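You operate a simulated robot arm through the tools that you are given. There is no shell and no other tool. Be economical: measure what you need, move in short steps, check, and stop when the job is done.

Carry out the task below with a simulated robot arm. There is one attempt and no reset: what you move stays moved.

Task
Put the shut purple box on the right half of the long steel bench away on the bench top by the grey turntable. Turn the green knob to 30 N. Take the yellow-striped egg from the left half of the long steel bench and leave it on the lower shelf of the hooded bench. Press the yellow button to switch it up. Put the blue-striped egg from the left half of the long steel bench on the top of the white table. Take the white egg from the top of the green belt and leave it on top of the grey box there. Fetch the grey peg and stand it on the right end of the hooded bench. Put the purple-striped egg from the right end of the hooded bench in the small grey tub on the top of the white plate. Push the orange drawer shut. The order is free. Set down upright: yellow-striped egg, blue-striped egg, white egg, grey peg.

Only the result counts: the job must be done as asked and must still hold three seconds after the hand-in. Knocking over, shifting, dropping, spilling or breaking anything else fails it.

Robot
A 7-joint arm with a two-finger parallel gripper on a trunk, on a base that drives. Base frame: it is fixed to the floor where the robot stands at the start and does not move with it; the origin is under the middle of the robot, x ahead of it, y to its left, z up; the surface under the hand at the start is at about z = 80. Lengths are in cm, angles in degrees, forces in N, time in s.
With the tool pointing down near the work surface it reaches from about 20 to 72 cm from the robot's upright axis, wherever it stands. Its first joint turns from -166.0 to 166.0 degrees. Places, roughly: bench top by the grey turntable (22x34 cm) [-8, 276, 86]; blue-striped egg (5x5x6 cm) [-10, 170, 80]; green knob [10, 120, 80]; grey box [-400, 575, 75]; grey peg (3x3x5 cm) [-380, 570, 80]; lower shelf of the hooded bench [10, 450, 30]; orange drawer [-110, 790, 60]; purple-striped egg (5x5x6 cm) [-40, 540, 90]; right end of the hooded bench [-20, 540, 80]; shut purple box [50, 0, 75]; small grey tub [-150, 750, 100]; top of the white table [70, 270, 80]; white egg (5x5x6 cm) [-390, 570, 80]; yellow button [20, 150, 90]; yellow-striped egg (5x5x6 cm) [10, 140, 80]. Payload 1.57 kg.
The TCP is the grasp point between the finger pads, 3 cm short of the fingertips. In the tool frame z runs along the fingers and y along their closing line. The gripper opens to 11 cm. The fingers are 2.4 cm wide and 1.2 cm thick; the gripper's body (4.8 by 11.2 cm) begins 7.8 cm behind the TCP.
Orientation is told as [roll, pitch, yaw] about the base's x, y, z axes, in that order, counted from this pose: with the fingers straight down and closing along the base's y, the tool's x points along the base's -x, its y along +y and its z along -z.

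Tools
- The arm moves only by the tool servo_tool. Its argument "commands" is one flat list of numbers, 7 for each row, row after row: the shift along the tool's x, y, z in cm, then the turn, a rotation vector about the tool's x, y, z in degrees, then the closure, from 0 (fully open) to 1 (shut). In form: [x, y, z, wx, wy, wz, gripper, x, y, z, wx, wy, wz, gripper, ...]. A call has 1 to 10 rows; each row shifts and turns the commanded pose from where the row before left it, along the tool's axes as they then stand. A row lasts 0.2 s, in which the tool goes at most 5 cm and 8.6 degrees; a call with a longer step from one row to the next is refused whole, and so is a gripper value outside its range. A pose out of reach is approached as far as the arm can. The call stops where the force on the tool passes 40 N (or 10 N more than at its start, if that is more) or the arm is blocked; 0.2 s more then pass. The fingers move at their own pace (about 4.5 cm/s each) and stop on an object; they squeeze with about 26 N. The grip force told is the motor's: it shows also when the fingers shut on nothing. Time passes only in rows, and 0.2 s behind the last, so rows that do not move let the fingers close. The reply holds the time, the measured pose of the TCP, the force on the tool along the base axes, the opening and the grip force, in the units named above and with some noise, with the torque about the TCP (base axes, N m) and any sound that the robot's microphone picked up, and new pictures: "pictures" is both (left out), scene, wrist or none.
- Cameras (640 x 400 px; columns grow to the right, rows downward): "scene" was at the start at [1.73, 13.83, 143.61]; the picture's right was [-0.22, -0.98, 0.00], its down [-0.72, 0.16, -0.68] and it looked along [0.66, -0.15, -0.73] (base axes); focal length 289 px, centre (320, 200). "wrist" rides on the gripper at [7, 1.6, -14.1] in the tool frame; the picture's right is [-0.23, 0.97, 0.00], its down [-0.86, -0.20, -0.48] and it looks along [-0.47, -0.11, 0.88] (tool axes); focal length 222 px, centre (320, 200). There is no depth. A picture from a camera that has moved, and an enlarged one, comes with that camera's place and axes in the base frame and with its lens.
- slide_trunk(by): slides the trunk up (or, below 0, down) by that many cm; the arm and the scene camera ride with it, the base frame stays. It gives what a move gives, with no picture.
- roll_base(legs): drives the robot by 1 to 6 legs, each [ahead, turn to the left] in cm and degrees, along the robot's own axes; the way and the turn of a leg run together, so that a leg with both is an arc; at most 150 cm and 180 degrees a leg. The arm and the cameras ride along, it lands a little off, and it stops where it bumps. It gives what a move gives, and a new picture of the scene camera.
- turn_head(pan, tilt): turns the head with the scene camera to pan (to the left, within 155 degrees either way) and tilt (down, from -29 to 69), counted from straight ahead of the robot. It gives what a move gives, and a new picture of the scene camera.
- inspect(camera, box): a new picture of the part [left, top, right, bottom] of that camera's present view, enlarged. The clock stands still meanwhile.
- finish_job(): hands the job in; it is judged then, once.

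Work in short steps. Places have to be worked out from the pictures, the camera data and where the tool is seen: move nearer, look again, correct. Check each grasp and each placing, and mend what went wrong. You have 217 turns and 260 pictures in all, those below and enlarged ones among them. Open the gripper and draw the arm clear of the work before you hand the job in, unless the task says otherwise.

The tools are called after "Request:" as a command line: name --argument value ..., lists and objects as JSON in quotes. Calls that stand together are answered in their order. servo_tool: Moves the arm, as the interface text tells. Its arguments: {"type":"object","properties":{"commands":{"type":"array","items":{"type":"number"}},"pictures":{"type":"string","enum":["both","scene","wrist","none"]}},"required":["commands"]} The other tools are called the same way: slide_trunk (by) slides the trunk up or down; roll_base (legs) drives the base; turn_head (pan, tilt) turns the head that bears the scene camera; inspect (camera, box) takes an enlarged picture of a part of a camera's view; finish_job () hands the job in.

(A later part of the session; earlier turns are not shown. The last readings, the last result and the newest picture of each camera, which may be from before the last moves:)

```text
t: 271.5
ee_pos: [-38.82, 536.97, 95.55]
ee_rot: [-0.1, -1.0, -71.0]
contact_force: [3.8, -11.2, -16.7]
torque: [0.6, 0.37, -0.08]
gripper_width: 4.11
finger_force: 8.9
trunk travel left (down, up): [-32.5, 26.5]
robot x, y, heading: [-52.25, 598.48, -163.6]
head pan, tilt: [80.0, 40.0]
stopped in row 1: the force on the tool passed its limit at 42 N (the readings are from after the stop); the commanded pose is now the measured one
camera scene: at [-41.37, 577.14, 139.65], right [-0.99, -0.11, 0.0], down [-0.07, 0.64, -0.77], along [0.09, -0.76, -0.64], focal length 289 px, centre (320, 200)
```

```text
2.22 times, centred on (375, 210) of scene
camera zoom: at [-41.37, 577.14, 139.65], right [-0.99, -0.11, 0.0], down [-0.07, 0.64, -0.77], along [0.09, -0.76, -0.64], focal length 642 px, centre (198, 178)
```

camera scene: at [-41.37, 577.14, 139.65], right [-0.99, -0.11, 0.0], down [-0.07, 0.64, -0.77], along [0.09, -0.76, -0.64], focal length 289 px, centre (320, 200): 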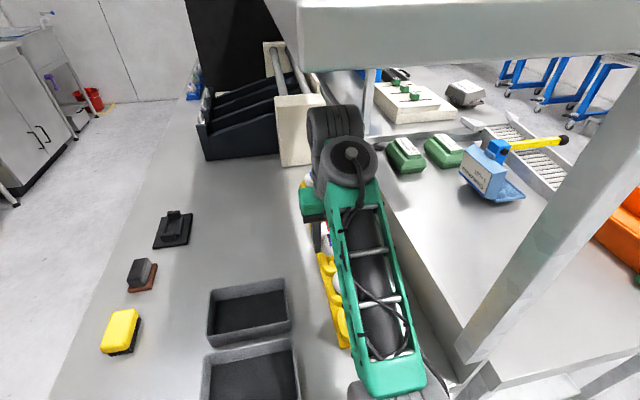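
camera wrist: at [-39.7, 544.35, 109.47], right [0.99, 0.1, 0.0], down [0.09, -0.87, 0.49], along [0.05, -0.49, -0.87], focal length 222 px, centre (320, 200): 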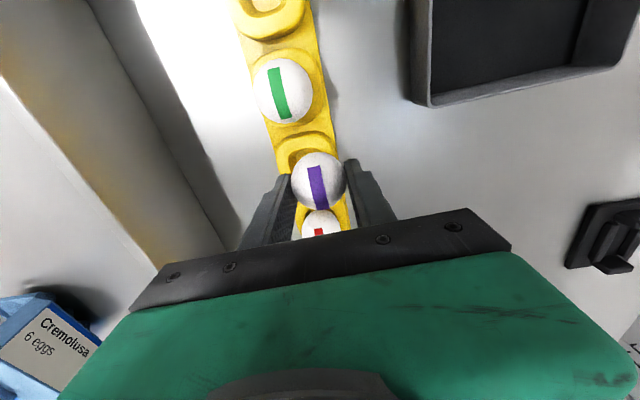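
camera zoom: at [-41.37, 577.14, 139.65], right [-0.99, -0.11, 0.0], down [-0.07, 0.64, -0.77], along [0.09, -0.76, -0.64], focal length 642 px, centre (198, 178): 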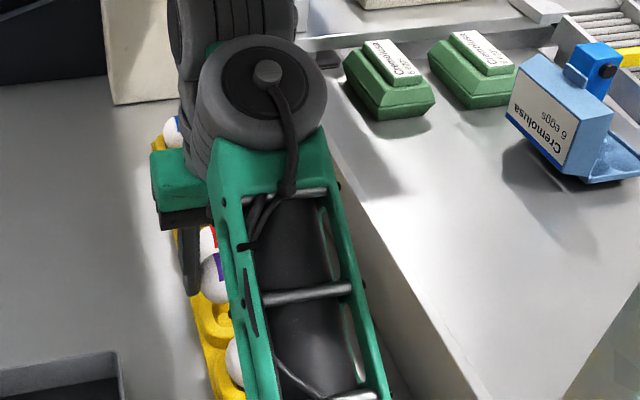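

The forearm seems to press on the hand's camera bracket at this low, stretched pose. Raising the trunk lifts egg and arm together; I do that, then retract.

Request:
slide_trunk --by 6

Request:
servo_tool --commands '[0.5, 0, 0, 0, 0, 0, 0.74, 1, 0, 0, 0, 0, 0, 0.74]' --pictures "wrist"

```text
t: 272.5
ee_pos: [-38.83, 537.05, 101.5]
ee_rot: [-0.1, -0.8, -70.9]
contact_force: [6.8, -16.2, -27.7]
torque: [0.54, 0.48, -0.14]
gripper_width: 4.12
finger_force: 8.8
trunk travel left (down, up): [-38.5, 20.5]
robot x, y, heading: [-52.42, 598.68, -163.4]
head pan, tilt: [80.0, 40.0]
```

```text
t: 272.8
ee_pos: [-38.85, 536.93, 101.69]
ee_rot: [-0.2, -1.2, -70.9]
contact_force: [5.0, -12.9, -18.2]
torque: [0.73, 0.43, -0.08]
gripper_width: 4.1
finger_force: 8.8
trunk travel left (down, up): [-38.5, 20.5]
robot x, y, heading: [-52.38, 598.98, -163.7]
head pan, tilt: [80.0, 40.0]
stopped in row 1: the force on the tool passed its limit at 69 N (the readings are from after the stop); the commanded pose is now the measured one
camera wrist: at [-39.68, 544.33, 115.43], right [0.99, 0.1, 0.0], down [0.09, -0.86, 0.5], along [0.06, -0.49, -0.87], focal length 222 px, centre (320, 200)
```

wrist: 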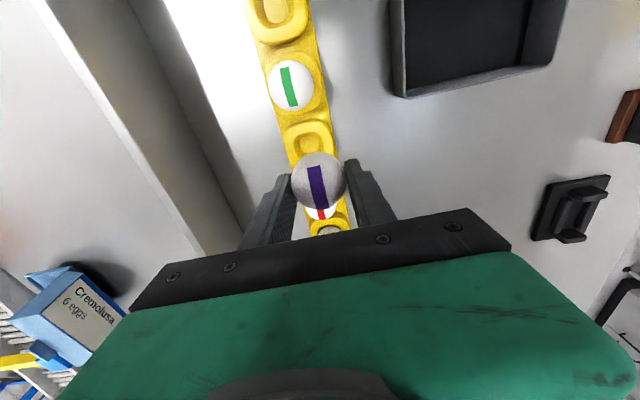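

Same force after the trunk lift, so it is self-contact of the hand with the forearm. I tilt the hand a few degrees away from the forearm.

Request:
servo_tool --commands '[0, 0, 0, 0, -3, 0, 0.74]' --pictures "none"

Request:
servo_tool --commands '[0, 0, 0, 0, -3, 0, 0.74]' --pictures "scene"

```text
t: 273.1
ee_pos: [-38.7, 536.8, 101.49]
ee_rot: [-0.1, -2.2, -70.9]
contact_force: [4.9, -12.3, -17.5]
torque: [0.67, 0.4, -0.1]
gripper_width: 4.13
finger_force: 8.9
trunk travel left (down, up): [-38.5, 20.5]
robot x, y, heading: [-52.65, 598.59, -163.7]
head pan, tilt: [80.0, 40.0]
stopped in row 1: the force on the tool passed its limit at 67 N (the readings are from after the stop); the commanded pose is now the measured one
```

```text
t: 273.4
ee_pos: [-38.71, 536.4, 101.82]
ee_rot: [0.0, -3.3, -70.9]
contact_force: [4.1, -11.7, -16.9]
torque: [0.68, 0.38, -0.1]
gripper_width: 4.1
finger_force: 8.6
trunk travel left (down, up): [-38.5, 20.5]
robot x, y, heading: [-52.27, 598.76, -163.5]
head pan, tilt: [80.0, 40.0]
stopped in row 1: the force on the tool passed its limit at 61 N (the readings are from after the stop); the commanded pose is now the measured one
camera scene: at [-41.37, 577.14, 145.65], right [-0.99, -0.11, 0.0], down [-0.07, 0.64, -0.77], along [0.09, -0.76, -0.64], focal length 289 px, centre (320, 200)
```

scene: 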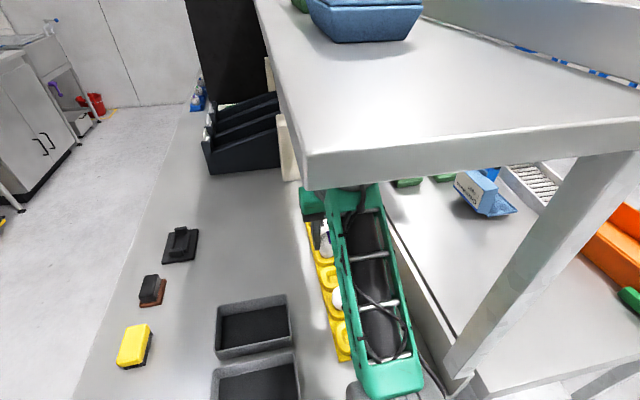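

Request:
servo_tool --commands '[0, 0, 1.5, 0, -2, 0, 0.74, 0, 0, 1.5, 0, -2, 0, 0.74]' --pictures "none"

```text
t: 273.7
ee_pos: [-38.69, 536.19, 101.72]
ee_rot: [-0.1, -4.3, -71.0]
contact_force: [5.8, -13.1, -17.7]
torque: [0.75, 0.42, -0.11]
gripper_width: 4.09
finger_force: 8.9
out of reach, approached as far as the arm can: row 1
trunk travel left (down, up): [-38.5, 20.5]
robot x, y, heading: [-52.59, 598.44, -163.7]
head pan, tilt: [80.0, 40.0]
stopped in row 1: the force on the tool passed its limit at 67 N (the readings are from after the stop); the commanded pose is now the measured one
```

The hand sits at the reach boundary. I back the base away (+u) to bring the hand out from under the shelf into open space, without changing the arm.

Request:
roll_base --legs '[[-55, 0]]'

```text
t: 275.6
ee_pos: [-16.03, 542.84, 101.48]
ee_rot: [0.1, -4.4, -71.3]
contact_force: [-5.9, -12.3, -12.2]
torque: [0.89, -1.32, 0.9]
gripper_width: 4.09
finger_force: 9.6
trunk travel left (down, up): [-38.5, 20.5]
robot x, y, heading: [-28.7, 605.96, -163.6]
head pan, tilt: [80.0, 40.0]
stopped in leg 1: the force on the tool passed its limit at 40 N (the readings are from after the stop); the commanded pose is now the measured one
camera scene: at [-17.42, 584.22, 145.65], right [-0.99, -0.11, 0.0], down [-0.07, 0.64, -0.77], along [0.08, -0.76, -0.64], focal length 289 px, centre (320, 200)
```

scene: 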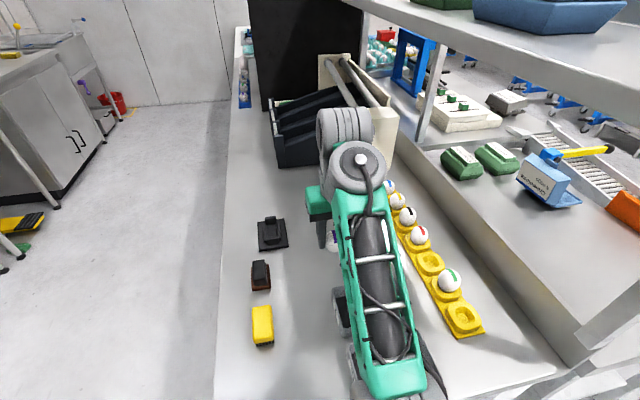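

Request:
inspect --camera "scene" --box '[270, 100, 470, 400]'

Request:
turn_head --pan 80 --tilt 62

```text
1.33 times, centred on (370, 250) of scene
camera zoom: at [-17.42, 584.22, 145.65], right [-0.99, -0.11, 0.0], down [-0.07, 0.64, -0.77], along [0.08, -0.76, -0.64], focal length 385 px, centre (253, 133)
```

zoom: 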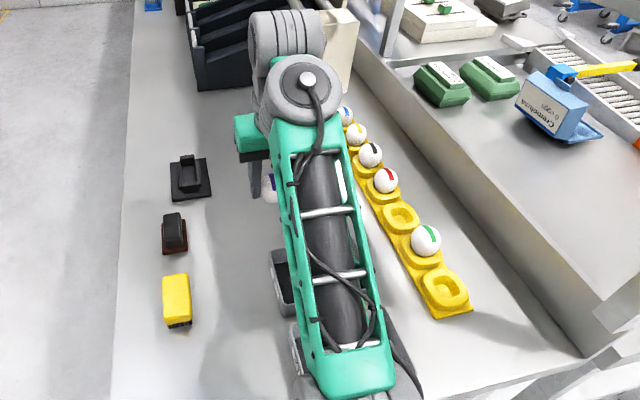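

```text
t: 276.4
ee_pos: [-16.27, 542.75, 101.52]
ee_rot: [0.2, -4.4, -71.4]
contact_force: [5.0, -11.4, -17.9]
torque: [0.37, 0.34, -0.12]
gripper_width: 4.09
finger_force: 9.5
trunk travel left (down, up): [-38.5, 20.5]
robot x, y, heading: [-28.54, 605.75, -164.0]
head pan, tilt: [80.0, 62.0]
camera scene: at [-17.91, 586.14, 142.75], right [-0.99, -0.11, 0.0], down [-0.09, 0.88, -0.47], along [0.05, -0.47, -0.88], focal length 289 px, centre (320, 200)
```

scene: 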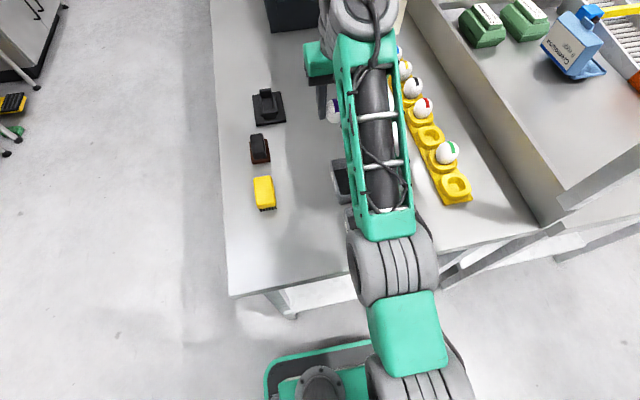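

I try small moves in different directions to find what relieves the contact.

Request:
servo_tool --commands '[0, -1, 0, 0, 0, 0, 0.74]' --pictures "none"

Request:
servo_tool --commands '[1, 0, -0.5, 0, 0, 0, 0.74]' --pictures "none"

Request:
servo_tool --commands '[2, 0, -2, 0, 0, 0, 0.74]' --pictures "wrist"

```text
t: 276.8
ee_pos: [-17.3, 542.6, 101.5]
ee_rot: [0.1, -4.3, -71.4]
contact_force: [3.4, -0.6, -4.1]
torque: [-0.21, 0.39, -0.23]
gripper_width: 4.11
finger_force: 9.0
trunk travel left (down, up): [-38.5, 20.5]
robot x, y, heading: [-28.57, 605.95, -163.8]
head pan, tilt: [80.0, 62.0]
```

```text
t: 277.1
ee_pos: [-17.2, 542.46, 101.6]
ee_rot: [0.1, -5.0, -71.4]
contact_force: [3.7, -11.1, -13.6]
torque: [0.53, 0.19, -0.05]
gripper_width: 4.09
finger_force: 9.3
trunk travel left (down, up): [-38.5, 20.5]
robot x, y, heading: [-28.74, 605.7, -163.9]
head pan, tilt: [80.0, 62.0]
stopped in row 1: the force on the tool passed its limit at 75 N (the readings are from after the stop); the commanded pose is now the measured one
```

```text
t: 277.4
ee_pos: [-17.38, 542.43, 101.69]
ee_rot: [0.1, -5.5, -71.5]
contact_force: [3.8, -12.6, -14.4]
torque: [0.61, 0.22, -0.06]
gripper_width: 4.09
finger_force: 8.7
out of reach, approached as far as the arm can: row 1
trunk travel left (down, up): [-38.5, 20.5]
robot x, y, heading: [-29.09, 605.6, -163.9]
head pan, tilt: [80.0, 62.0]
stopped in row 1: the force on the tool passed its limit at 100 N (the readings are from after the stop); the commanded pose is now the measured one
camera wrist: at [-18.45, 550.72, 115.08], right [0.99, 0.1, 0.02], down [0.07, -0.83, 0.56], along [0.07, -0.55, -0.83], focal length 222 px, centre (320, 200)
```

wrist: 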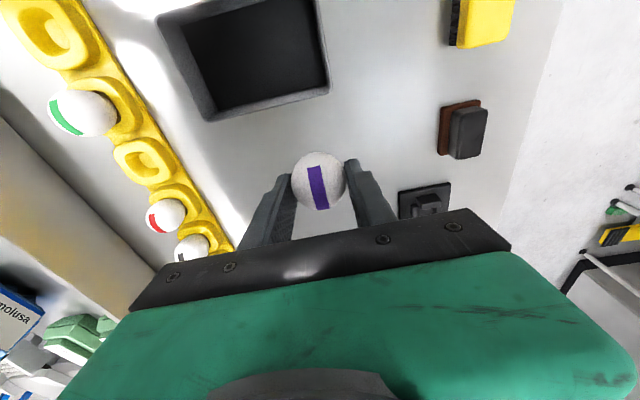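

Moving in −u relieved it (elbow swivels back). I retract combined with −u motion, undoing the tilt.

Request:
servo_tool --commands '[0, -2, 0, 0, 0, 0, 0.74]' --pictures "none"

Request:
servo_tool --commands '[0, -3, 0, 0, 2, 0, 0.74, 0.5, -3, 0, 0, 2, 0, 0.74]' --pictures "none"

Request:
servo_tool --commands '[1, -1, 0, 0, 0, 0, 0.74, 1, 0, 0, 0, 0, 0, 0.74]' --pictures "scene"

```text
t: 277.8
ee_pos: [-19.22, 541.85, 101.8]
ee_rot: [0.1, -5.2, -71.3]
contact_force: [-0.1, -0.3, -0.3]
torque: [0.0, 0.01, -0.01]
gripper_width: 4.09
finger_force: 8.7
trunk travel left (down, up): [-38.5, 20.5]
robot x, y, heading: [-28.9, 605.57, -163.8]
head pan, tilt: [80.0, 62.0]
```

```text
t: 278.4
ee_pos: [-25.28, 541.13, 101.31]
ee_rot: [0.1, -1.5, -71.4]
contact_force: [0.2, -0.2, 0.0]
torque: [0.0, -0.01, 0.01]
gripper_width: 4.09
finger_force: 8.7
out of reach, approached as far as the arm can: row 2
trunk travel left (down, up): [-38.5, 20.5]
robot x, y, heading: [-28.82, 605.86, -163.9]
head pan, tilt: [80.0, 62.0]
```

```text
t: 278.8
ee_pos: [-25.83, 541.17, 101.23]
ee_rot: [-0.1, -2.4, -71.5]
contact_force: [1.4, -13.8, -20.1]
torque: [0.21, -0.01, 0.05]
gripper_width: 4.09
finger_force: 8.9
trunk travel left (down, up): [-38.5, 20.5]
robot x, y, heading: [-28.48, 605.53, -164.1]
head pan, tilt: [80.0, 62.0]
stopped in row 1: the force on the tool passed its limit at 100 N (the readings are from after the stop); the commanded pose is now the measured one
camera scene: at [-17.88, 586.19, 142.75], right [-0.99, -0.11, 0.0], down [-0.09, 0.88, -0.47], along [0.05, -0.47, -0.88], focal length 289 px, centre (320, 200)
```

scene: 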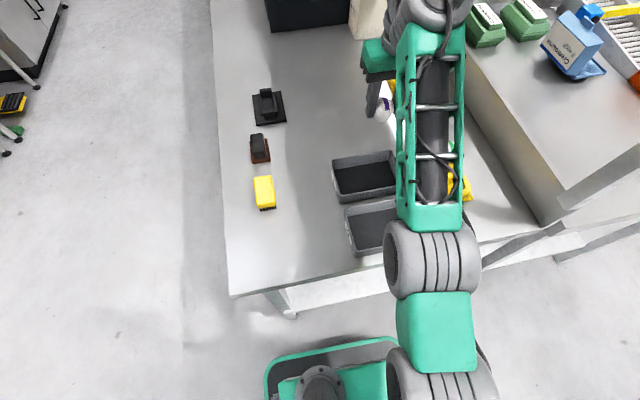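

Retracting presses the hand's camera into the forearm; I rotate the hand about its axis so the camera swings out from under the forearm.

Request:
servo_tool --commands '[0, -0.7, 0, 0, 0, 0, 0.74, 0, 0, 0, 0, 0, 8, 0.74, 0, 0, 0, 0, 0, 8, 0.74, 0, 0, 0, 0, 0, 8, 0.74, 0, 0, 0, 0, 0, 8, 0.74, 0, 0, 0, 0, 0, 8, 0.74, 0, 0, 0, 0, 0, 8, 0.74]' --pictures "none"

```text
t: 280.4
ee_pos: [-26.59, 541.01, 101.18]
ee_rot: [1.7, -1.4, -119.7]
contact_force: [0.1, -1.0, -0.9]
torque: [0.0, 0.01, 0.03]
gripper_width: 4.12
finger_force: 9.2
trunk travel left (down, up): [-38.5, 20.5]
robot x, y, heading: [-28.24, 605.62, -163.9]
head pan, tilt: [80.0, 62.0]
```

Freed. Now I retract toward the robot in this orientation.

Request:
servo_tool --commands '[1, -0.57, 0, 0, 0, 0, 0.74, 1.74, -0.99, 0, 0, 0, 0, 0.74, 2.6, -1.5, 0, 0, 0, 0, 0.74, 3.4, -2, 0, 0, 0, 0, 0.74]' --pictures "scene"

```text
t: 281.4
ee_pos: [-26.03, 542.32, 103.33]
ee_rot: [1.5, -1.4, -119.6]
contact_force: [-1.0, 1.0, -0.2]
torque: [-0.05, 0.03, -0.01]
gripper_width: 4.11
finger_force: 9.1
out of reach, approached as far as the arm can: row 1, 2, 3, 4
trunk travel left (down, up): [-38.5, 20.5]
robot x, y, heading: [-28.59, 605.69, -163.8]
head pan, tilt: [80.0, 62.0]
camera scene: at [-17.91, 586.2, 142.75], right [-0.99, -0.11, 0.0], down [-0.09, 0.88, -0.47], along [0.05, -0.47, -0.88], focal length 289 px, centre (320, 200)
```

scene: 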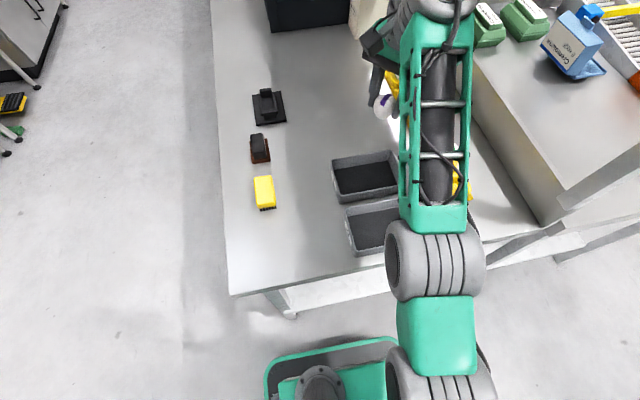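

The near-straight elbow gets unstuck slowly; I command up and inward together.

Request:
servo_tool --commands '[0.5, -0.3, -2, 0, 0, 0, 0.74, 0.5, -0.3, -2, 0, 0, 0, 0.74, 0.5, -0.3, -2, 0, 0, 0, 0.74, 0, 0, 0, 0, 0, 0, 0.74]' --pictures "scene"

```text
t: 282.4
ee_pos: [-26.21, 544.6, 109.03]
ee_rot: [1.5, -1.3, -119.6]
contact_force: [0.1, -0.1, -0.6]
torque: [0.0, -0.01, -0.02]
gripper_width: 4.09
finger_force: 9.0
out of reach, approached as far as the arm can: row 3
trunk travel left (down, up): [-38.5, 20.5]
robot x, y, heading: [-28.71, 605.76, -163.6]
head pan, tilt: [80.0, 62.0]
camera scene: at [-17.91, 586.15, 142.75], right [-0.99, -0.11, 0.0], down [-0.09, 0.88, -0.47], along [0.05, -0.47, -0.88], focal length 289 px, centre (320, 200)
```

scene: 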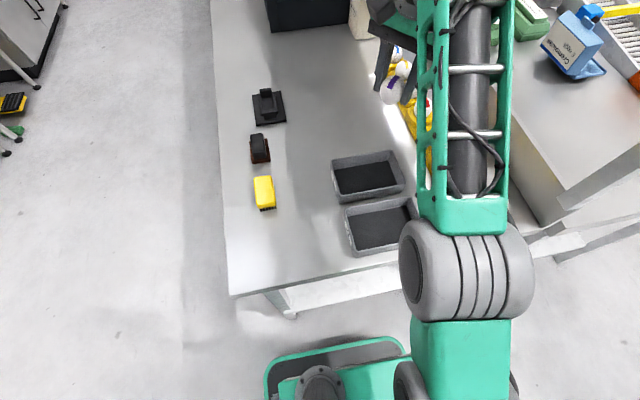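

Good progress. Before raising more, I back the base further from the shelf.

Request:
roll_base --legs '[[-45, 0]]'

Request:
servo_tool --commands '[1, -0.6, -1.5, 0, 0, 0, 0.74, 1.5, -0.9, -1.5, 0, 0, 0, 0.74, 2, -1.2, -1, 0, 0, 0, 0.74, 2, -1.2, 0, 0, 0, 0, 0.74, 2, -1.2, 0, 0, 0, 0, 0.74]' --pictures "scene"

```text
t: 285.1
ee_pos: [17.76, 557.35, 109.0]
ee_rot: [1.6, -1.5, -119.4]
contact_force: [0.8, 0.2, -1.3]
torque: [-0.01, 0.0, -0.02]
gripper_width: 4.09
finger_force: 8.6
trunk travel left (down, up): [-38.5, 20.5]
robot x, y, heading: [15.1, 618.22, -163.9]
head pan, tilt: [80.0, 62.0]
camera scene: at [25.95, 598.91, 142.75], right [-0.99, -0.11, 0.0], down [-0.1, 0.88, -0.47], along [0.05, -0.47, -0.88], focal length 289 px, centre (320, 200)
```

scene: 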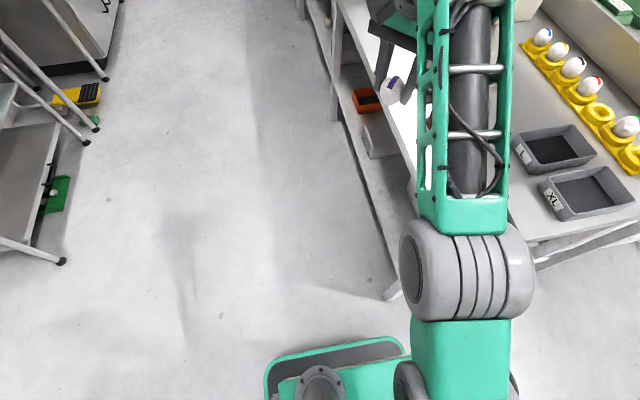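

```text
t: 286.3
ee_pos: [17.5, 567.36, 112.64]
ee_rot: [1.6, -1.4, -119.4]
contact_force: [0.0, -0.1, -0.9]
torque: [0.01, 0.02, -0.01]
gripper_width: 4.08
finger_force: 9.1
trunk travel left (down, up): [-38.5, 20.5]
robot x, y, heading: [15.39, 618.23, -163.8]
head pan, tilt: [80.0, 62.0]
camera scene: at [25.95, 598.94, 142.75], right [-0.99, -0.11, 0.0], down [-0.1, 0.88, -0.47], along [0.05, -0.47, -0.88], focal length 289 px, centre (320, 200)
```

scene: 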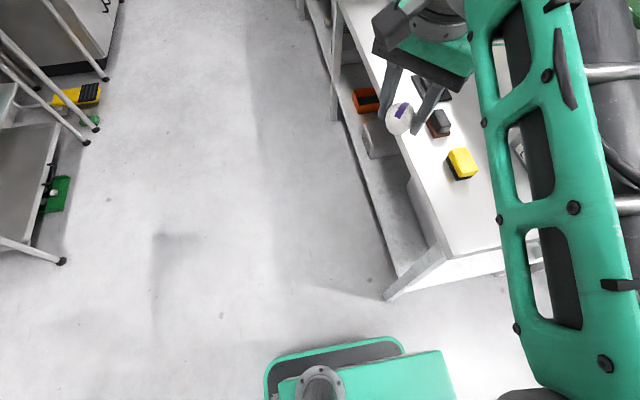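

Arm is free again with the egg. I look toward the cabinet with the tub and the drawer.

Request:
turn_head --pan -50 --tilt 25

Request:
inspect --camera "scene" --box '[160, 100, 480, 300]'

```text
t: 288.4
ee_pos: [17.54, 567.29, 112.71]
ee_rot: [1.6, -1.5, -119.4]
contact_force: [0.3, -0.2, -1.3]
torque: [0.01, 0.01, 0.03]
gripper_width: 4.12
finger_force: 8.9
trunk travel left (down, up): [-38.5, 20.5]
robot x, y, heading: [15.47, 618.26, -163.7]
head pan, tilt: [-50.0, 25.0]
camera scene: at [17.58, 610.42, 147.98], right [0.55, 0.83, 0.0], down [0.35, -0.23, -0.91], along [-0.75, 0.5, -0.42], focal length 289 px, centre (320, 200)
```

scene: 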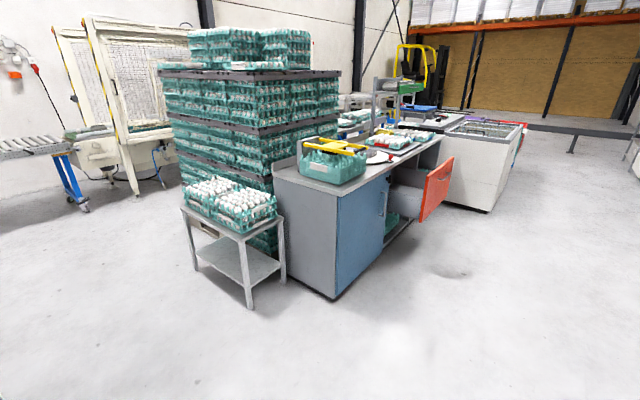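

```text
2.00 times, centred on (320, 200) of scene
camera zoom: at [17.58, 610.42, 147.98], right [0.55, 0.83, 0.0], down [0.35, -0.23, -0.91], along [-0.75, 0.5, -0.42], focal length 578 px, centre (320, 200)
```

zoom: 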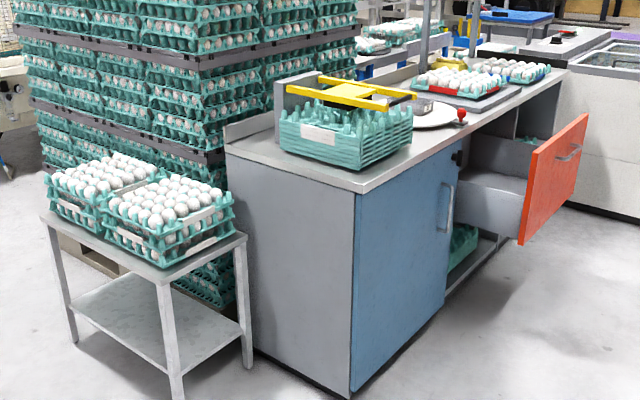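

The cabinet with the white plate and open orange drawer is ahead. I turn parallel to its front (arm on the cabinet side) and drive nearer to look.

Request:
roll_base --legs '[[0, -89], [110, 0]]'

Request:
turn_head --pan 60 --tilt 35

Request:
inspect --camera "scene" --box '[200, 80, 520, 300]'

```text
t: 297.8
ee_pos: [-64.9, 721.76, 112.64]
ee_rot: [1.6, -1.4, 149.5]
contact_force: [1.0, -0.2, -1.2]
torque: [-0.02, 0.0, 0.0]
gripper_width: 4.08
finger_force: 8.7
trunk travel left (down, up): [-38.5, 20.5]
robot x, y, heading: [-13.87, 723.51, 105.3]
head pan, tilt: [-50.0, 25.0]
camera scene: at [-21.97, 720.95, 147.99], right [0.82, -0.57, 0.0], down [-0.24, -0.35, -0.91], along [0.52, 0.74, -0.42], focal length 289 px, centre (320, 200)
```

scene: 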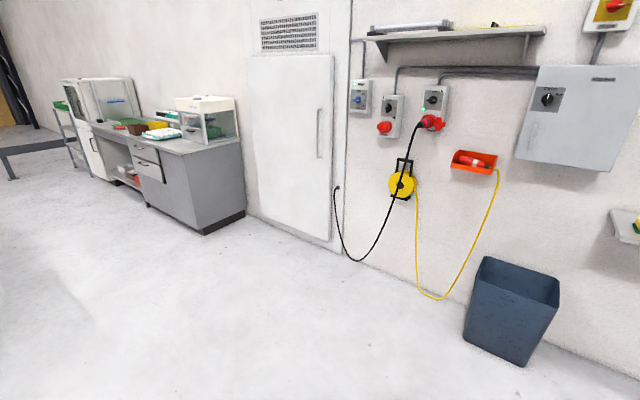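

```text
t: 299.7
ee_pos: [-64.99, 721.7, 112.63]
ee_rot: [1.5, -1.4, 149.5]
contact_force: [0.7, 0.3, -0.2]
torque: [-0.03, 0.0, 0.02]
gripper_width: 4.12
finger_force: 9.1
trunk travel left (down, up): [-38.5, 20.5]
robot x, y, heading: [-14.07, 723.31, 105.1]
head pan, tilt: [60.0, 35.0]
camera scene: at [-35.74, 715.64, 146.41], right [0.26, 0.97, 0.0], down [0.55, -0.15, -0.82], along [-0.79, 0.21, -0.57], focal length 289 px, centre (320, 200)
```

scene: 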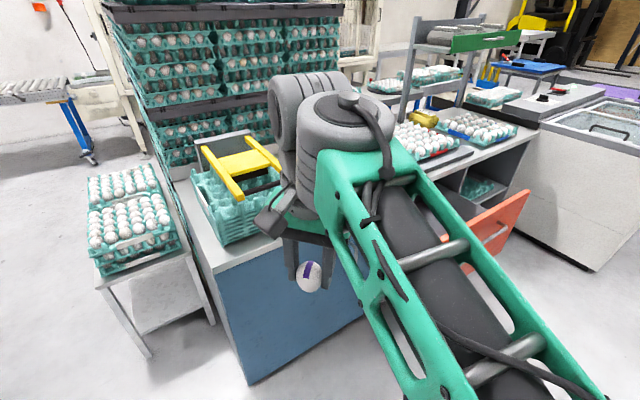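

```text
1.82 times, centred on (360, 190) of scene
camera zoom: at [-35.74, 715.64, 146.41], right [0.26, 0.97, 0.0], down [0.55, -0.15, -0.82], along [-0.79, 0.21, -0.57], focal length 525 px, centre (247, 218)
```

zoom: 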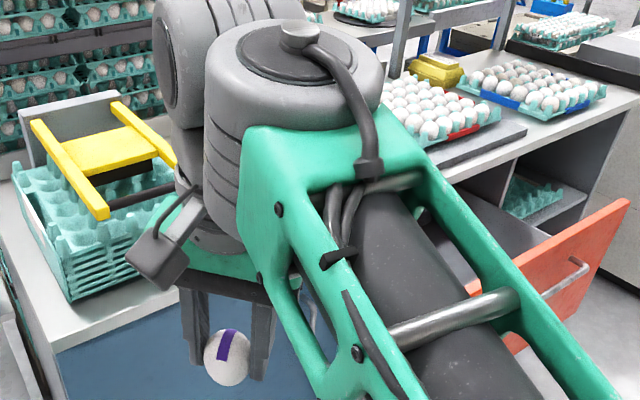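

I drive on a bit and turn to face the cabinet, so the arm no longer blocks the view.

Request:
roll_base --legs '[[50, 0], [0, 92]]'

Request:
turn_head --pan 0 --tilt 30

Request:
inspect --camera "scene" --box '[240, 80, 480, 240]'

```text
t: 306.5
ee_pos: [-23.07, 719.6, 112.6]
ee_rot: [1.5, -1.5, -117.7]
contact_force: [0.0, -0.5, -0.4]
torque: [0.0, -0.01, 0.0]
gripper_width: 4.06
finger_force: 8.9
trunk travel left (down, up): [-38.5, 20.5]
robot x, y, heading: [-26.89, 770.79, -162.2]
head pan, tilt: [60.0, 35.0]
camera scene: at [-18.16, 749.24, 146.41], right [-0.98, 0.21, 0.0], down [0.12, 0.56, -0.82], along [-0.17, -0.8, -0.57], focal length 289 px, centre (320, 200)
```

scene: 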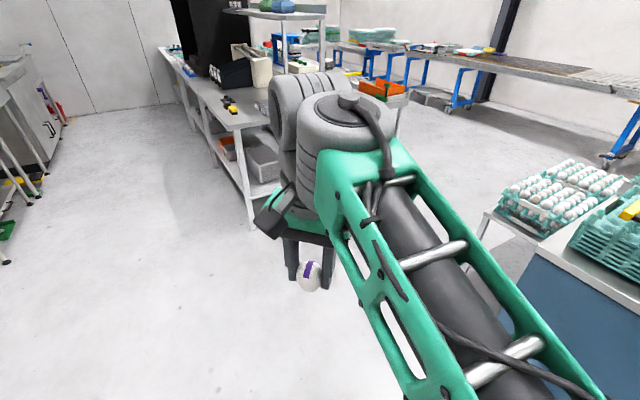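

```text
t: 307.8
ee_pos: [-22.94, 719.64, 112.65]
ee_rot: [1.6, -1.6, -117.8]
contact_force: [-1.3, 0.2, -0.8]
torque: [0.02, 0.0, 0.0]
gripper_width: 4.11
finger_force: 9.4
trunk travel left (down, up): [-38.5, 20.5]
robot x, y, heading: [-26.89, 770.61, -161.9]
head pan, tilt: [0.0, 30.0]
camera scene: at [-24.92, 755.08, 147.19], right [-0.31, 0.95, 0.0], down [0.48, 0.15, -0.87], along [-0.82, -0.27, -0.5], focal length 289 px, centre (320, 200)
```

scene: 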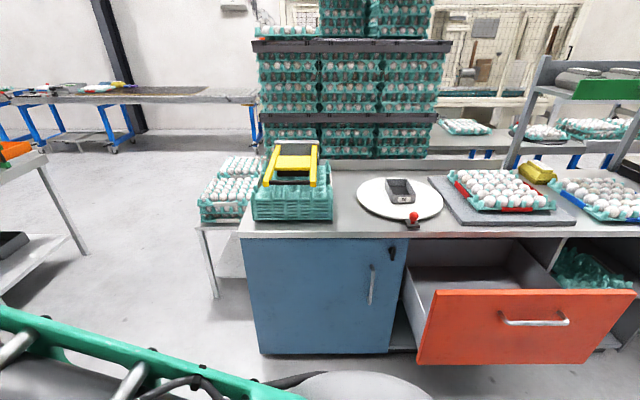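

```text
2.50 times, centred on (360, 160) of scene
camera zoom: at [-24.92, 755.08, 147.19], right [-0.31, 0.95, 0.0], down [0.48, 0.15, -0.87], along [-0.82, -0.27, -0.5], focal length 722 px, centre (220, 300)
```

zoom: 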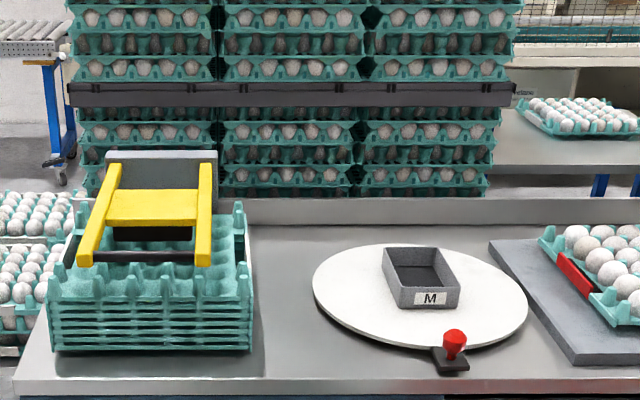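

Tub "M" is at ≈(-149,754), counter z≈80. The open drawer limits where I can stand, so I'll park side-on to the cabinet just before the drawer, with the trunk raised for reach.

Request:
slide_trunk --by 20

Request:
roll_base --legs '[[0, 56], [113, 0], [0, -147]]'

Request:
turn_head --pan 25 --tilt 40

```text
t: 310.0
ee_pos: [-22.99, 719.54, 132.66]
ee_rot: [1.6, -1.5, -117.8]
contact_force: [-0.2, 1.1, -1.3]
torque: [0.0, 0.02, 0.0]
gripper_width: 4.11
finger_force: 8.7
trunk travel left (down, up): [-58.5, 0.5]
robot x, y, heading: [-26.93, 770.69, -162.3]
head pan, tilt: [0.0, 30.0]
```

```text
t: 324.3
ee_pos: [-108.95, 659.01, 132.7]
ee_rot: [1.6, -1.5, 152.1]
contact_force: [0.0, -0.1, -1.0]
torque: [-0.02, -0.02, 0.01]
gripper_width: 4.09
finger_force: 9.5
trunk travel left (down, up): [-58.5, 0.5]
robot x, y, heading: [-58.05, 663.03, 107.9]
head pan, tilt: [0.0, 30.0]
camera scene: at [-73.59, 661.01, 167.19], right [0.95, 0.31, 0.0], down [0.15, -0.48, -0.87], along [-0.26, 0.82, -0.5], focal length 289 px, centre (320, 200)
```

scene: 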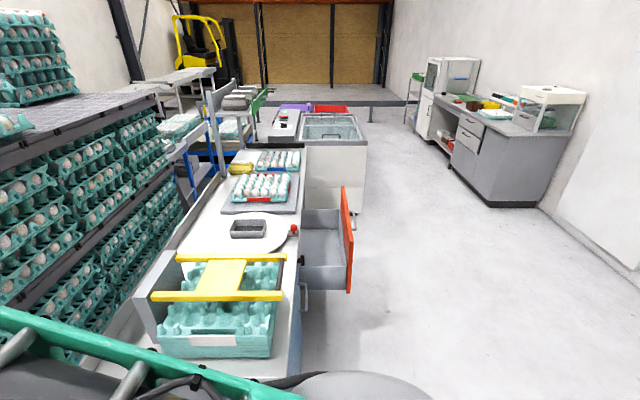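

```text
t: 325.1
ee_pos: [-108.9, 658.98, 132.65]
ee_rot: [1.6, -1.5, 152.2]
contact_force: [-1.0, -0.2, -0.5]
torque: [-0.01, 0.02, 0.01]
gripper_width: 4.1
finger_force: 9.0
trunk travel left (down, up): [-58.5, 0.5]
robot x, y, heading: [-58.31, 662.43, 107.8]
head pan, tilt: [25.0, 40.0]
camera scene: at [-76.6, 658.64, 165.65], right [0.73, 0.68, 0.0], down [0.44, -0.47, -0.77], along [-0.52, 0.56, -0.64], focal length 289 px, centre (320, 200)
```

scene: 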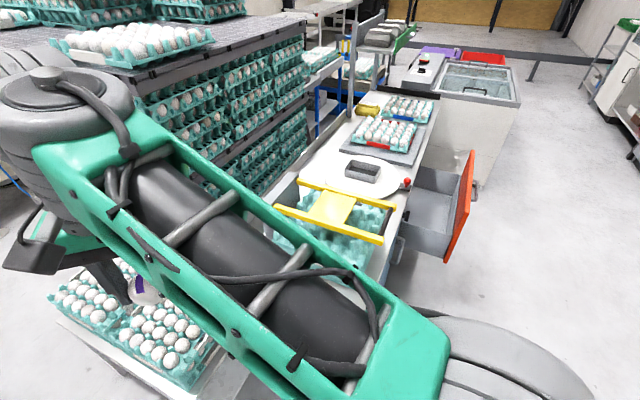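

I shift slightly toward the cabinet and pull up to just short of the drawer.

Request:
roll_base --legs '[[0, 16], [21, 0], [0, -16.5], [56, 0]]'

Request:
turn_head --pan 45 --tilt 50

```text
t: 329.7
ee_pos: [-121.2, 679.47, 132.53]
ee_rot: [1.5, -1.5, 154.5]
contact_force: [-1.5, 0.6, -0.4]
torque: [0.02, -0.05, 0.01]
gripper_width: 4.13
finger_force: 9.2
trunk travel left (down, up): [-58.5, 0.5]
robot x, y, heading: [-68.88, 685.82, 118.0]
head pan, tilt: [25.0, 40.0]
stopped in leg 4: the robot was blocked; the commanded pose is now the measured one
camera scene: at [-86.97, 678.53, 165.65], right [0.61, 0.79, 0.0], down [0.51, -0.39, -0.77], along [-0.61, 0.47, -0.64], focal length 289 px, centre (320, 200)
```

scene: 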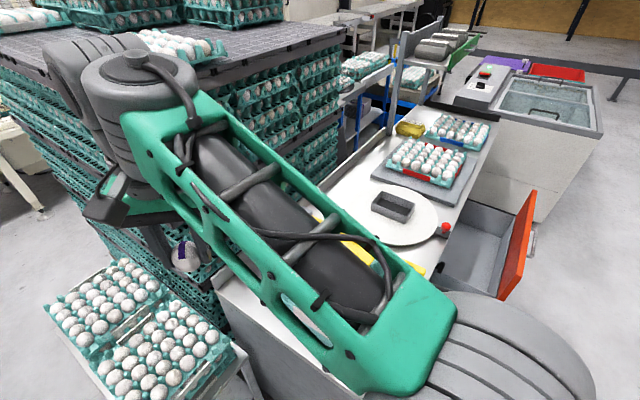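

```text
t: 330.5
ee_pos: [-121.08, 679.1, 132.65]
ee_rot: [1.4, -1.3, 154.5]
contact_force: [-0.1, -0.6, -0.6]
torque: [-0.02, 0.04, 0.0]
gripper_width: 4.08
finger_force: 8.7
trunk travel left (down, up): [-58.5, 0.5]
robot x, y, heading: [-69.35, 685.46, 117.7]
head pan, tilt: [45.0, 50.0]
camera scene: at [-87.47, 675.54, 164.23], right [0.3, 0.95, 0.0], down [0.73, -0.23, -0.64], along [-0.61, 0.19, -0.77], focal length 289 px, centre (320, 200)
```

scene: 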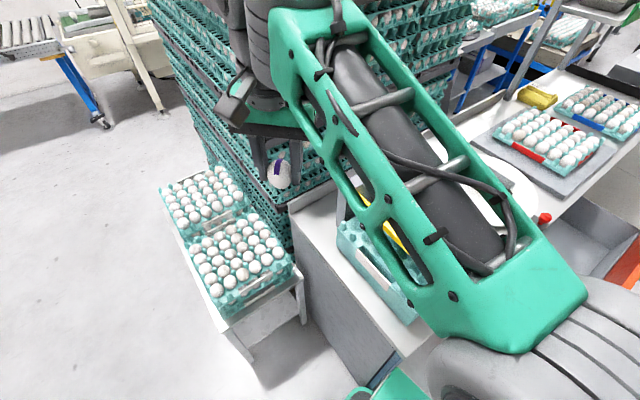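

The base's front corner touched the cabinet. I back off, straighten, and go forward in a lane slightly further out.

Request:
roll_base --legs '[[-20, 0], [0, -11.5], [68, 0]]'

Request:
turn_head --pan 45 --tilt 45

```text
t: 335.4
ee_pos: [-125.53, 716.58, 132.56]
ee_rot: [1.6, -1.4, 144.2]
contact_force: [-0.4, 2.3, -1.4]
torque: [-0.26, -0.06, 0.02]
gripper_width: 4.1
finger_force: 8.7
trunk travel left (down, up): [-58.5, 0.5]
robot x, y, heading: [-72.65, 713.87, 116.3]
head pan, tilt: [45.0, 50.0]
stopped in leg 3: the robot was blocked; the commanded pose is now the measured one
camera scene: at [-91.38, 704.55, 164.24], right [0.32, 0.95, 0.0], down [0.73, -0.25, -0.64], along [-0.61, 0.2, -0.77], focal length 289 px, centre (320, 200)
```

scene: 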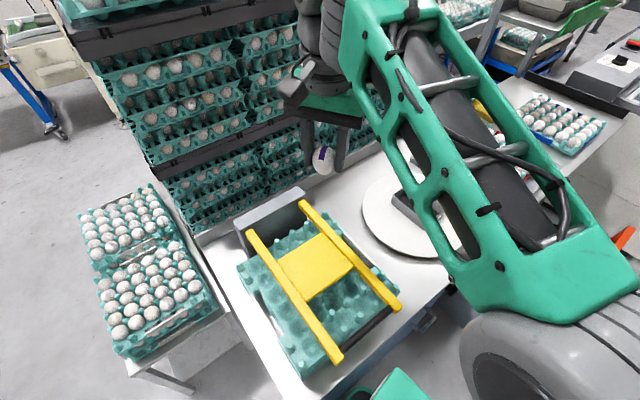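

```text
t: 336.0
ee_pos: [-125.25, 716.0, 132.73]
ee_rot: [1.4, -1.7, 144.4]
contact_force: [0.9, -0.3, -0.8]
torque: [0.01, 0.02, -0.04]
gripper_width: 4.09
finger_force: 9.4
trunk travel left (down, up): [-58.5, 0.5]
robot x, y, heading: [-72.83, 713.59, 116.3]
head pan, tilt: [45.0, 45.0]
camera scene: at [-91.54, 704.08, 164.93], right [0.32, 0.95, 0.0], down [0.67, -0.23, -0.71], along [-0.67, 0.23, -0.71], focal length 289 px, centre (320, 200)
```

scene: 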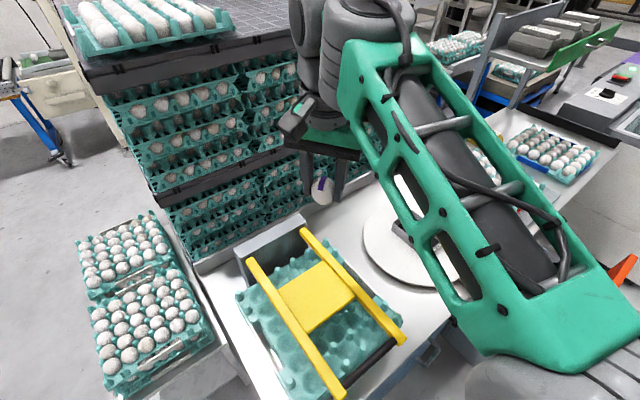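

The lane is too tight with the drawer open. I'll close the drawer first, pushing with the back of a tilted palm so the egg stays clear; I back away and drive round to face the drawer.

Request:
roll_base --legs '[[-60, 0], [0, -27], [140, 0], [0, 108]]'

Request:
turn_head --pan 0 --tilt 35

```text
t: 352.0
ee_pos: [-54.18, 749.85, 132.76]
ee_rot: [1.4, -1.7, -133.2]
contact_force: [-0.4, -0.4, -0.6]
torque: [0.01, -0.04, -0.05]
gripper_width: 4.09
finger_force: 8.8
trunk travel left (down, up): [-58.5, 0.5]
robot x, y, heading: [-45.24, 801.71, -161.2]
head pan, tilt: [45.0, 45.0]
camera scene: at [-37.85, 781.81, 164.92], right [-0.9, 0.44, 0.0], down [0.31, 0.63, -0.71], along [-0.31, -0.63, -0.71], focal length 289 px, centre (320, 200)
```

scene: 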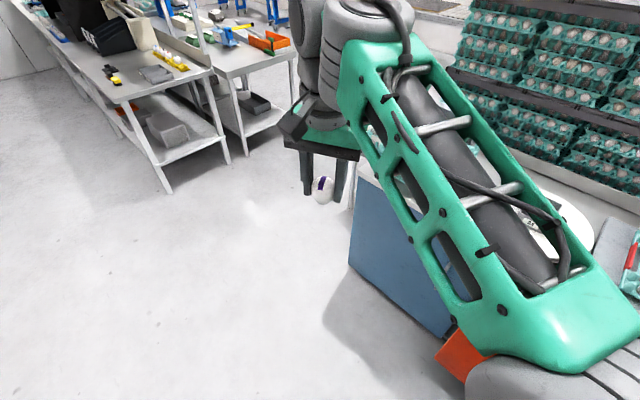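

```text
t: 353.1
ee_pos: [-54.28, 749.82, 132.78]
ee_rot: [1.4, -1.6, -133.3]
contact_force: [0.4, -0.6, -0.5]
torque: [0.04, 0.03, -0.06]
gripper_width: 4.12
finger_force: 9.0
trunk travel left (down, up): [-58.5, 0.5]
robot x, y, heading: [-45.12, 801.75, -161.5]
head pan, tilt: [0.0, 35.0]
camera scene: at [-42.59, 786.27, 166.41], right [-0.32, 0.95, 0.0], down [0.54, 0.18, -0.82], along [-0.78, -0.26, -0.57], focal length 289 px, centre (320, 200)
```

scene: 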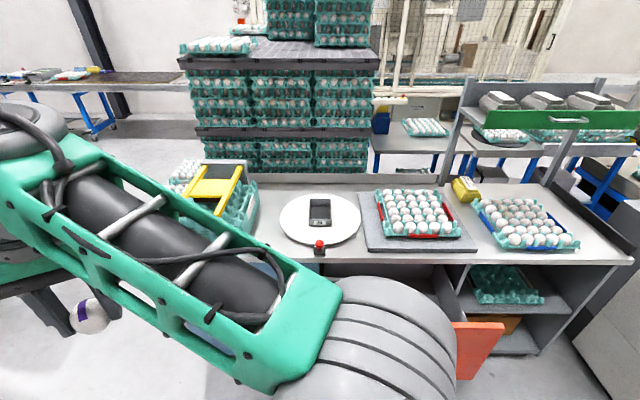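

I bring the hand round to the robot's front.

Request:
servo_tool --commands '[0.79, -4.35, 0, 0, 0, 0, 0.74, 0.79, -4.35, 0, 0, 0, 0, 0.74, 0.79, -4.35, 0, 0, 0, 0, 0.74, 0.79, -4.35, 0, 0, 0, 0, 0.74, 0.79, -4.35, 0, 0, 0, 0, 0.74, 0.79, -4.35, 0, 0, 0, 0, 0.74, 0.79, -4.35, 0, 0, 0, 0, 0.74, 0.79, -4.35, 0, 0, 0, 0, 0.74, 0.79, -4.35, 0, 0, 0, 0, 0.74, 0.79, -4.35, 0, 0, 0, 0, 0.74]' --pictures "none"

Request:
servo_tool --commands '[0.79, -4.35, 0, 0, 0, 7, 0.74, 0, 0, 0, 0, 0, 7, 0.74, 0, 0, 0, 0, 0, 7, 0.74, 0, 0, 0, 0, 0, 7, 0.74]' --pictures "scene"

```text
t: 355.3
ee_pos: [-80.48, 785.47, 131.24]
ee_rot: [1.5, -1.5, -133.3]
contact_force: [0.5, -0.1, -0.5]
torque: [-0.01, -0.03, 0.0]
gripper_width: 4.09
finger_force: 9.3
trunk travel left (down, up): [-58.5, 0.5]
robot x, y, heading: [-44.73, 801.9, -161.4]
head pan, tilt: [0.0, 35.0]
```

```text
t: 356.3
ee_pos: [-83.04, 788.94, 131.19]
ee_rot: [2.1, -0.6, -161.3]
contact_force: [0.4, 0.0, -0.3]
torque: [0.0, 0.02, -0.01]
gripper_width: 4.08
finger_force: 8.9
trunk travel left (down, up): [-58.5, 0.5]
robot x, y, heading: [-44.96, 801.63, -161.4]
head pan, tilt: [0.0, 35.0]
camera scene: at [-42.62, 786.31, 166.41], right [-0.32, 0.95, 0.0], down [0.54, 0.18, -0.82], along [-0.78, -0.26, -0.57], focal length 289 px, centre (320, 200)
```

scene: 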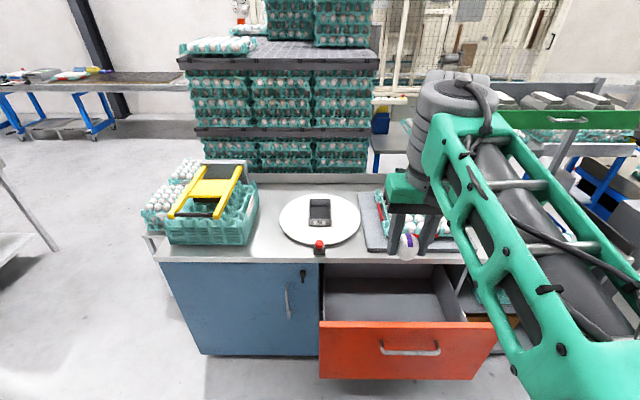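

The drawer front is at u≈128, centred at v≈797, z≈28–72. I lower the hand in front of it and tilt the fingers back so the palm leads; then I'll push by driving the base.

Request:
servo_tool --commands '[0, -4, 0, 0, 0, 0, 0.74, 0, -4, 0, 0, 0, 0, 0.74, 0, -4, 0, 0, 0, 0, 0.74, 0, -4, 0, 0, 0, 0, 0.74, 0, 0, 0, 0, 8.3, 0, 0.74, 0, 0, 0, 0, 8.3, 0, 0.74, 0, 0, 0, 0, 8.3, 0, 0.74]' --pictures "none"

Request:
slide_trunk --by -40

Request:
slide_trunk --by -14

Request:
turn_head --pan 0 --tilt 40

```text
t: 357.9
ee_pos: [-88.77, 804.05, 130.32]
ee_rot: [2.1, 19.4, -159.8]
contact_force: [-9.6, 1.4, -33.6]
torque: [0.01, -0.41, -0.03]
gripper_width: 4.08
finger_force: 9.0
trunk travel left (down, up): [-58.5, 0.5]
robot x, y, heading: [-44.76, 801.57, -161.4]
head pan, tilt: [0.0, 35.0]
stopped in row 7: the force on the tool passed its limit at 156 N (the readings are from after the stop); the commanded pose is now the measured one
```

```text
t: 358.3
ee_pos: [-88.83, 804.09, 129.85]
ee_rot: [2.0, 19.3, -159.9]
contact_force: [-5.0, 0.9, -18.0]
torque: [0.02, -0.23, -0.03]
gripper_width: 4.09
finger_force: 8.8
trunk travel left (down, up): [-58.0, 1.0]
robot x, y, heading: [-45.23, 801.61, -161.4]
head pan, tilt: [0.0, 35.0]
stopped: the force on the tool passed its limit at 47 N (the readings are from after the stop); the commanded pose is now the measured one
```

```text
t: 360.0
ee_pos: [-88.96, 804.05, 115.96]
ee_rot: [2.1, 19.5, -160.0]
contact_force: [-6.9, 0.8, -35.0]
torque: [0.19, -0.05, -0.04]
gripper_width: 4.07
finger_force: 9.1
trunk travel left (down, up): [-44.0, 15.0]
robot x, y, heading: [-45.03, 801.74, -161.4]
head pan, tilt: [0.0, 35.0]
```

```text
t: 360.6
ee_pos: [-88.82, 804.1, 115.96]
ee_rot: [2.1, 19.4, -160.0]
contact_force: [-8.1, 0.3, -37.6]
torque: [0.13, -0.01, -0.04]
gripper_width: 4.09
finger_force: 8.8
trunk travel left (down, up): [-44.0, 15.0]
robot x, y, heading: [-44.78, 801.82, -161.3]
head pan, tilt: [0.0, 40.0]
camera scene: at [-42.32, 786.41, 151.2], right [-0.32, 0.95, 0.0], down [0.61, 0.21, -0.77], along [-0.73, -0.25, -0.64], focal length 289 px, centre (320, 200)
```

scene: 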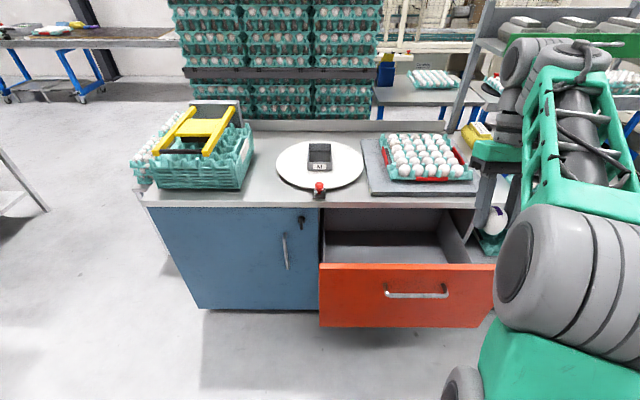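

Tilting back makes the hand hit the forearm, so I abandon that. Instead: undo the tilt, and place the egg first, standing straight in front of the plate and tilting the fingers outward for reach.

Request:
servo_tool --commands '[0, 0, 0, 0, -5, 0, 0.74]' --pictures "none"

Request:
servo_tool --commands '[0, 0, 0, 0, -7, 0, 0.74, 0, 0, 0, 0, -8, 0, 0.74, 0, 0, 0, -2, 0, 0, 0.74]' --pictures "none"

Request:
slide_trunk --by 14

```text
t: 361.0
ee_pos: [-88.84, 804.03, 115.88]
ee_rot: [2.1, 14.6, -160.1]
contact_force: [0.0, 0.3, -0.2]
torque: [0.04, -0.02, 0.0]
gripper_width: 4.09
finger_force: 8.9
trunk travel left (down, up): [-44.0, 15.0]
robot x, y, heading: [-45.21, 801.71, -161.1]
head pan, tilt: [0.0, 40.0]
```

```text
t: 361.8
ee_pos: [-88.76, 804.1, 115.96]
ee_rot: [3.9, -0.6, -160.7]
contact_force: [0.4, 0.0, -1.3]
torque: [0.02, 0.04, 0.01]
gripper_width: 4.09
finger_force: 9.6
trunk travel left (down, up): [-44.0, 15.0]
robot x, y, heading: [-44.87, 801.39, -161.2]
head pan, tilt: [0.0, 40.0]
```

```text
t: 363.5
ee_pos: [-88.89, 804.11, 129.84]
ee_rot: [4.0, -0.5, -160.7]
contact_force: [-0.3, 1.1, -0.2]
torque: [0.03, 0.0, 0.01]
gripper_width: 4.07
finger_force: 9.3
trunk travel left (down, up): [-58.0, 1.0]
robot x, y, heading: [-44.99, 801.77, -160.9]
head pan, tilt: [0.0, 40.0]
```

Request:
roll_base --legs '[[0, 89], [41, 0], [0, -91], [36, 0]]'

Request:
turn_head --pan 0 --tilt 50

```text
t: 375.6
ee_pos: [-111.13, 757.12, 129.84]
ee_rot: [4.1, -0.5, -163.5]
contact_force: [0.4, 0.5, -1.7]
torque: [0.0, 0.0, -0.03]
gripper_width: 4.09
finger_force: 8.5
trunk travel left (down, up): [-58.0, 1.0]
robot x, y, heading: [-67.27, 752.36, -164.4]
head pan, tilt: [0.0, 40.0]
camera scene: at [-65.59, 737.2, 165.19], right [-0.27, 0.96, 0.0], down [0.62, 0.18, -0.77], along [-0.74, -0.21, -0.64], focal length 289 px, centre (320, 200)
```

scene: 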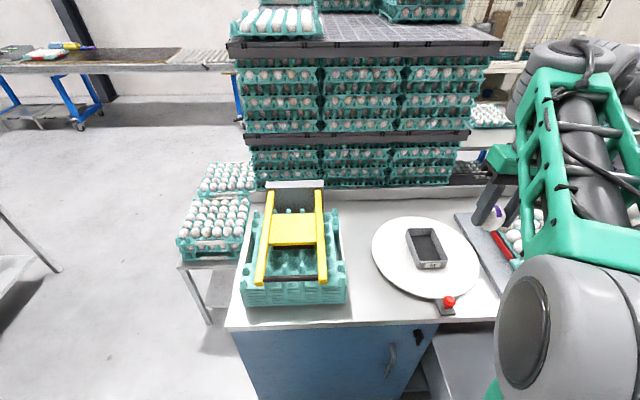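

```text
t: 376.3
ee_pos: [-111.14, 757.08, 129.8]
ee_rot: [4.1, -0.6, -163.5]
contact_force: [-0.6, 0.5, -1.0]
torque: [0.04, 0.0, -0.03]
gripper_width: 4.08
finger_force: 8.9
trunk travel left (down, up): [-58.0, 1.0]
robot x, y, heading: [-67.45, 752.88, -164.5]
head pan, tilt: [0.0, 50.0]
camera scene: at [-64.76, 737.44, 163.78], right [-0.27, 0.96, 0.0], down [0.74, 0.21, -0.64], along [-0.62, -0.18, -0.77], focal length 289 px, centre (320, 200)
```

scene: 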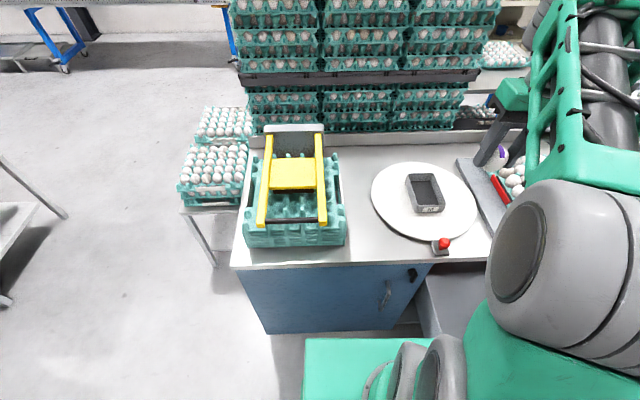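

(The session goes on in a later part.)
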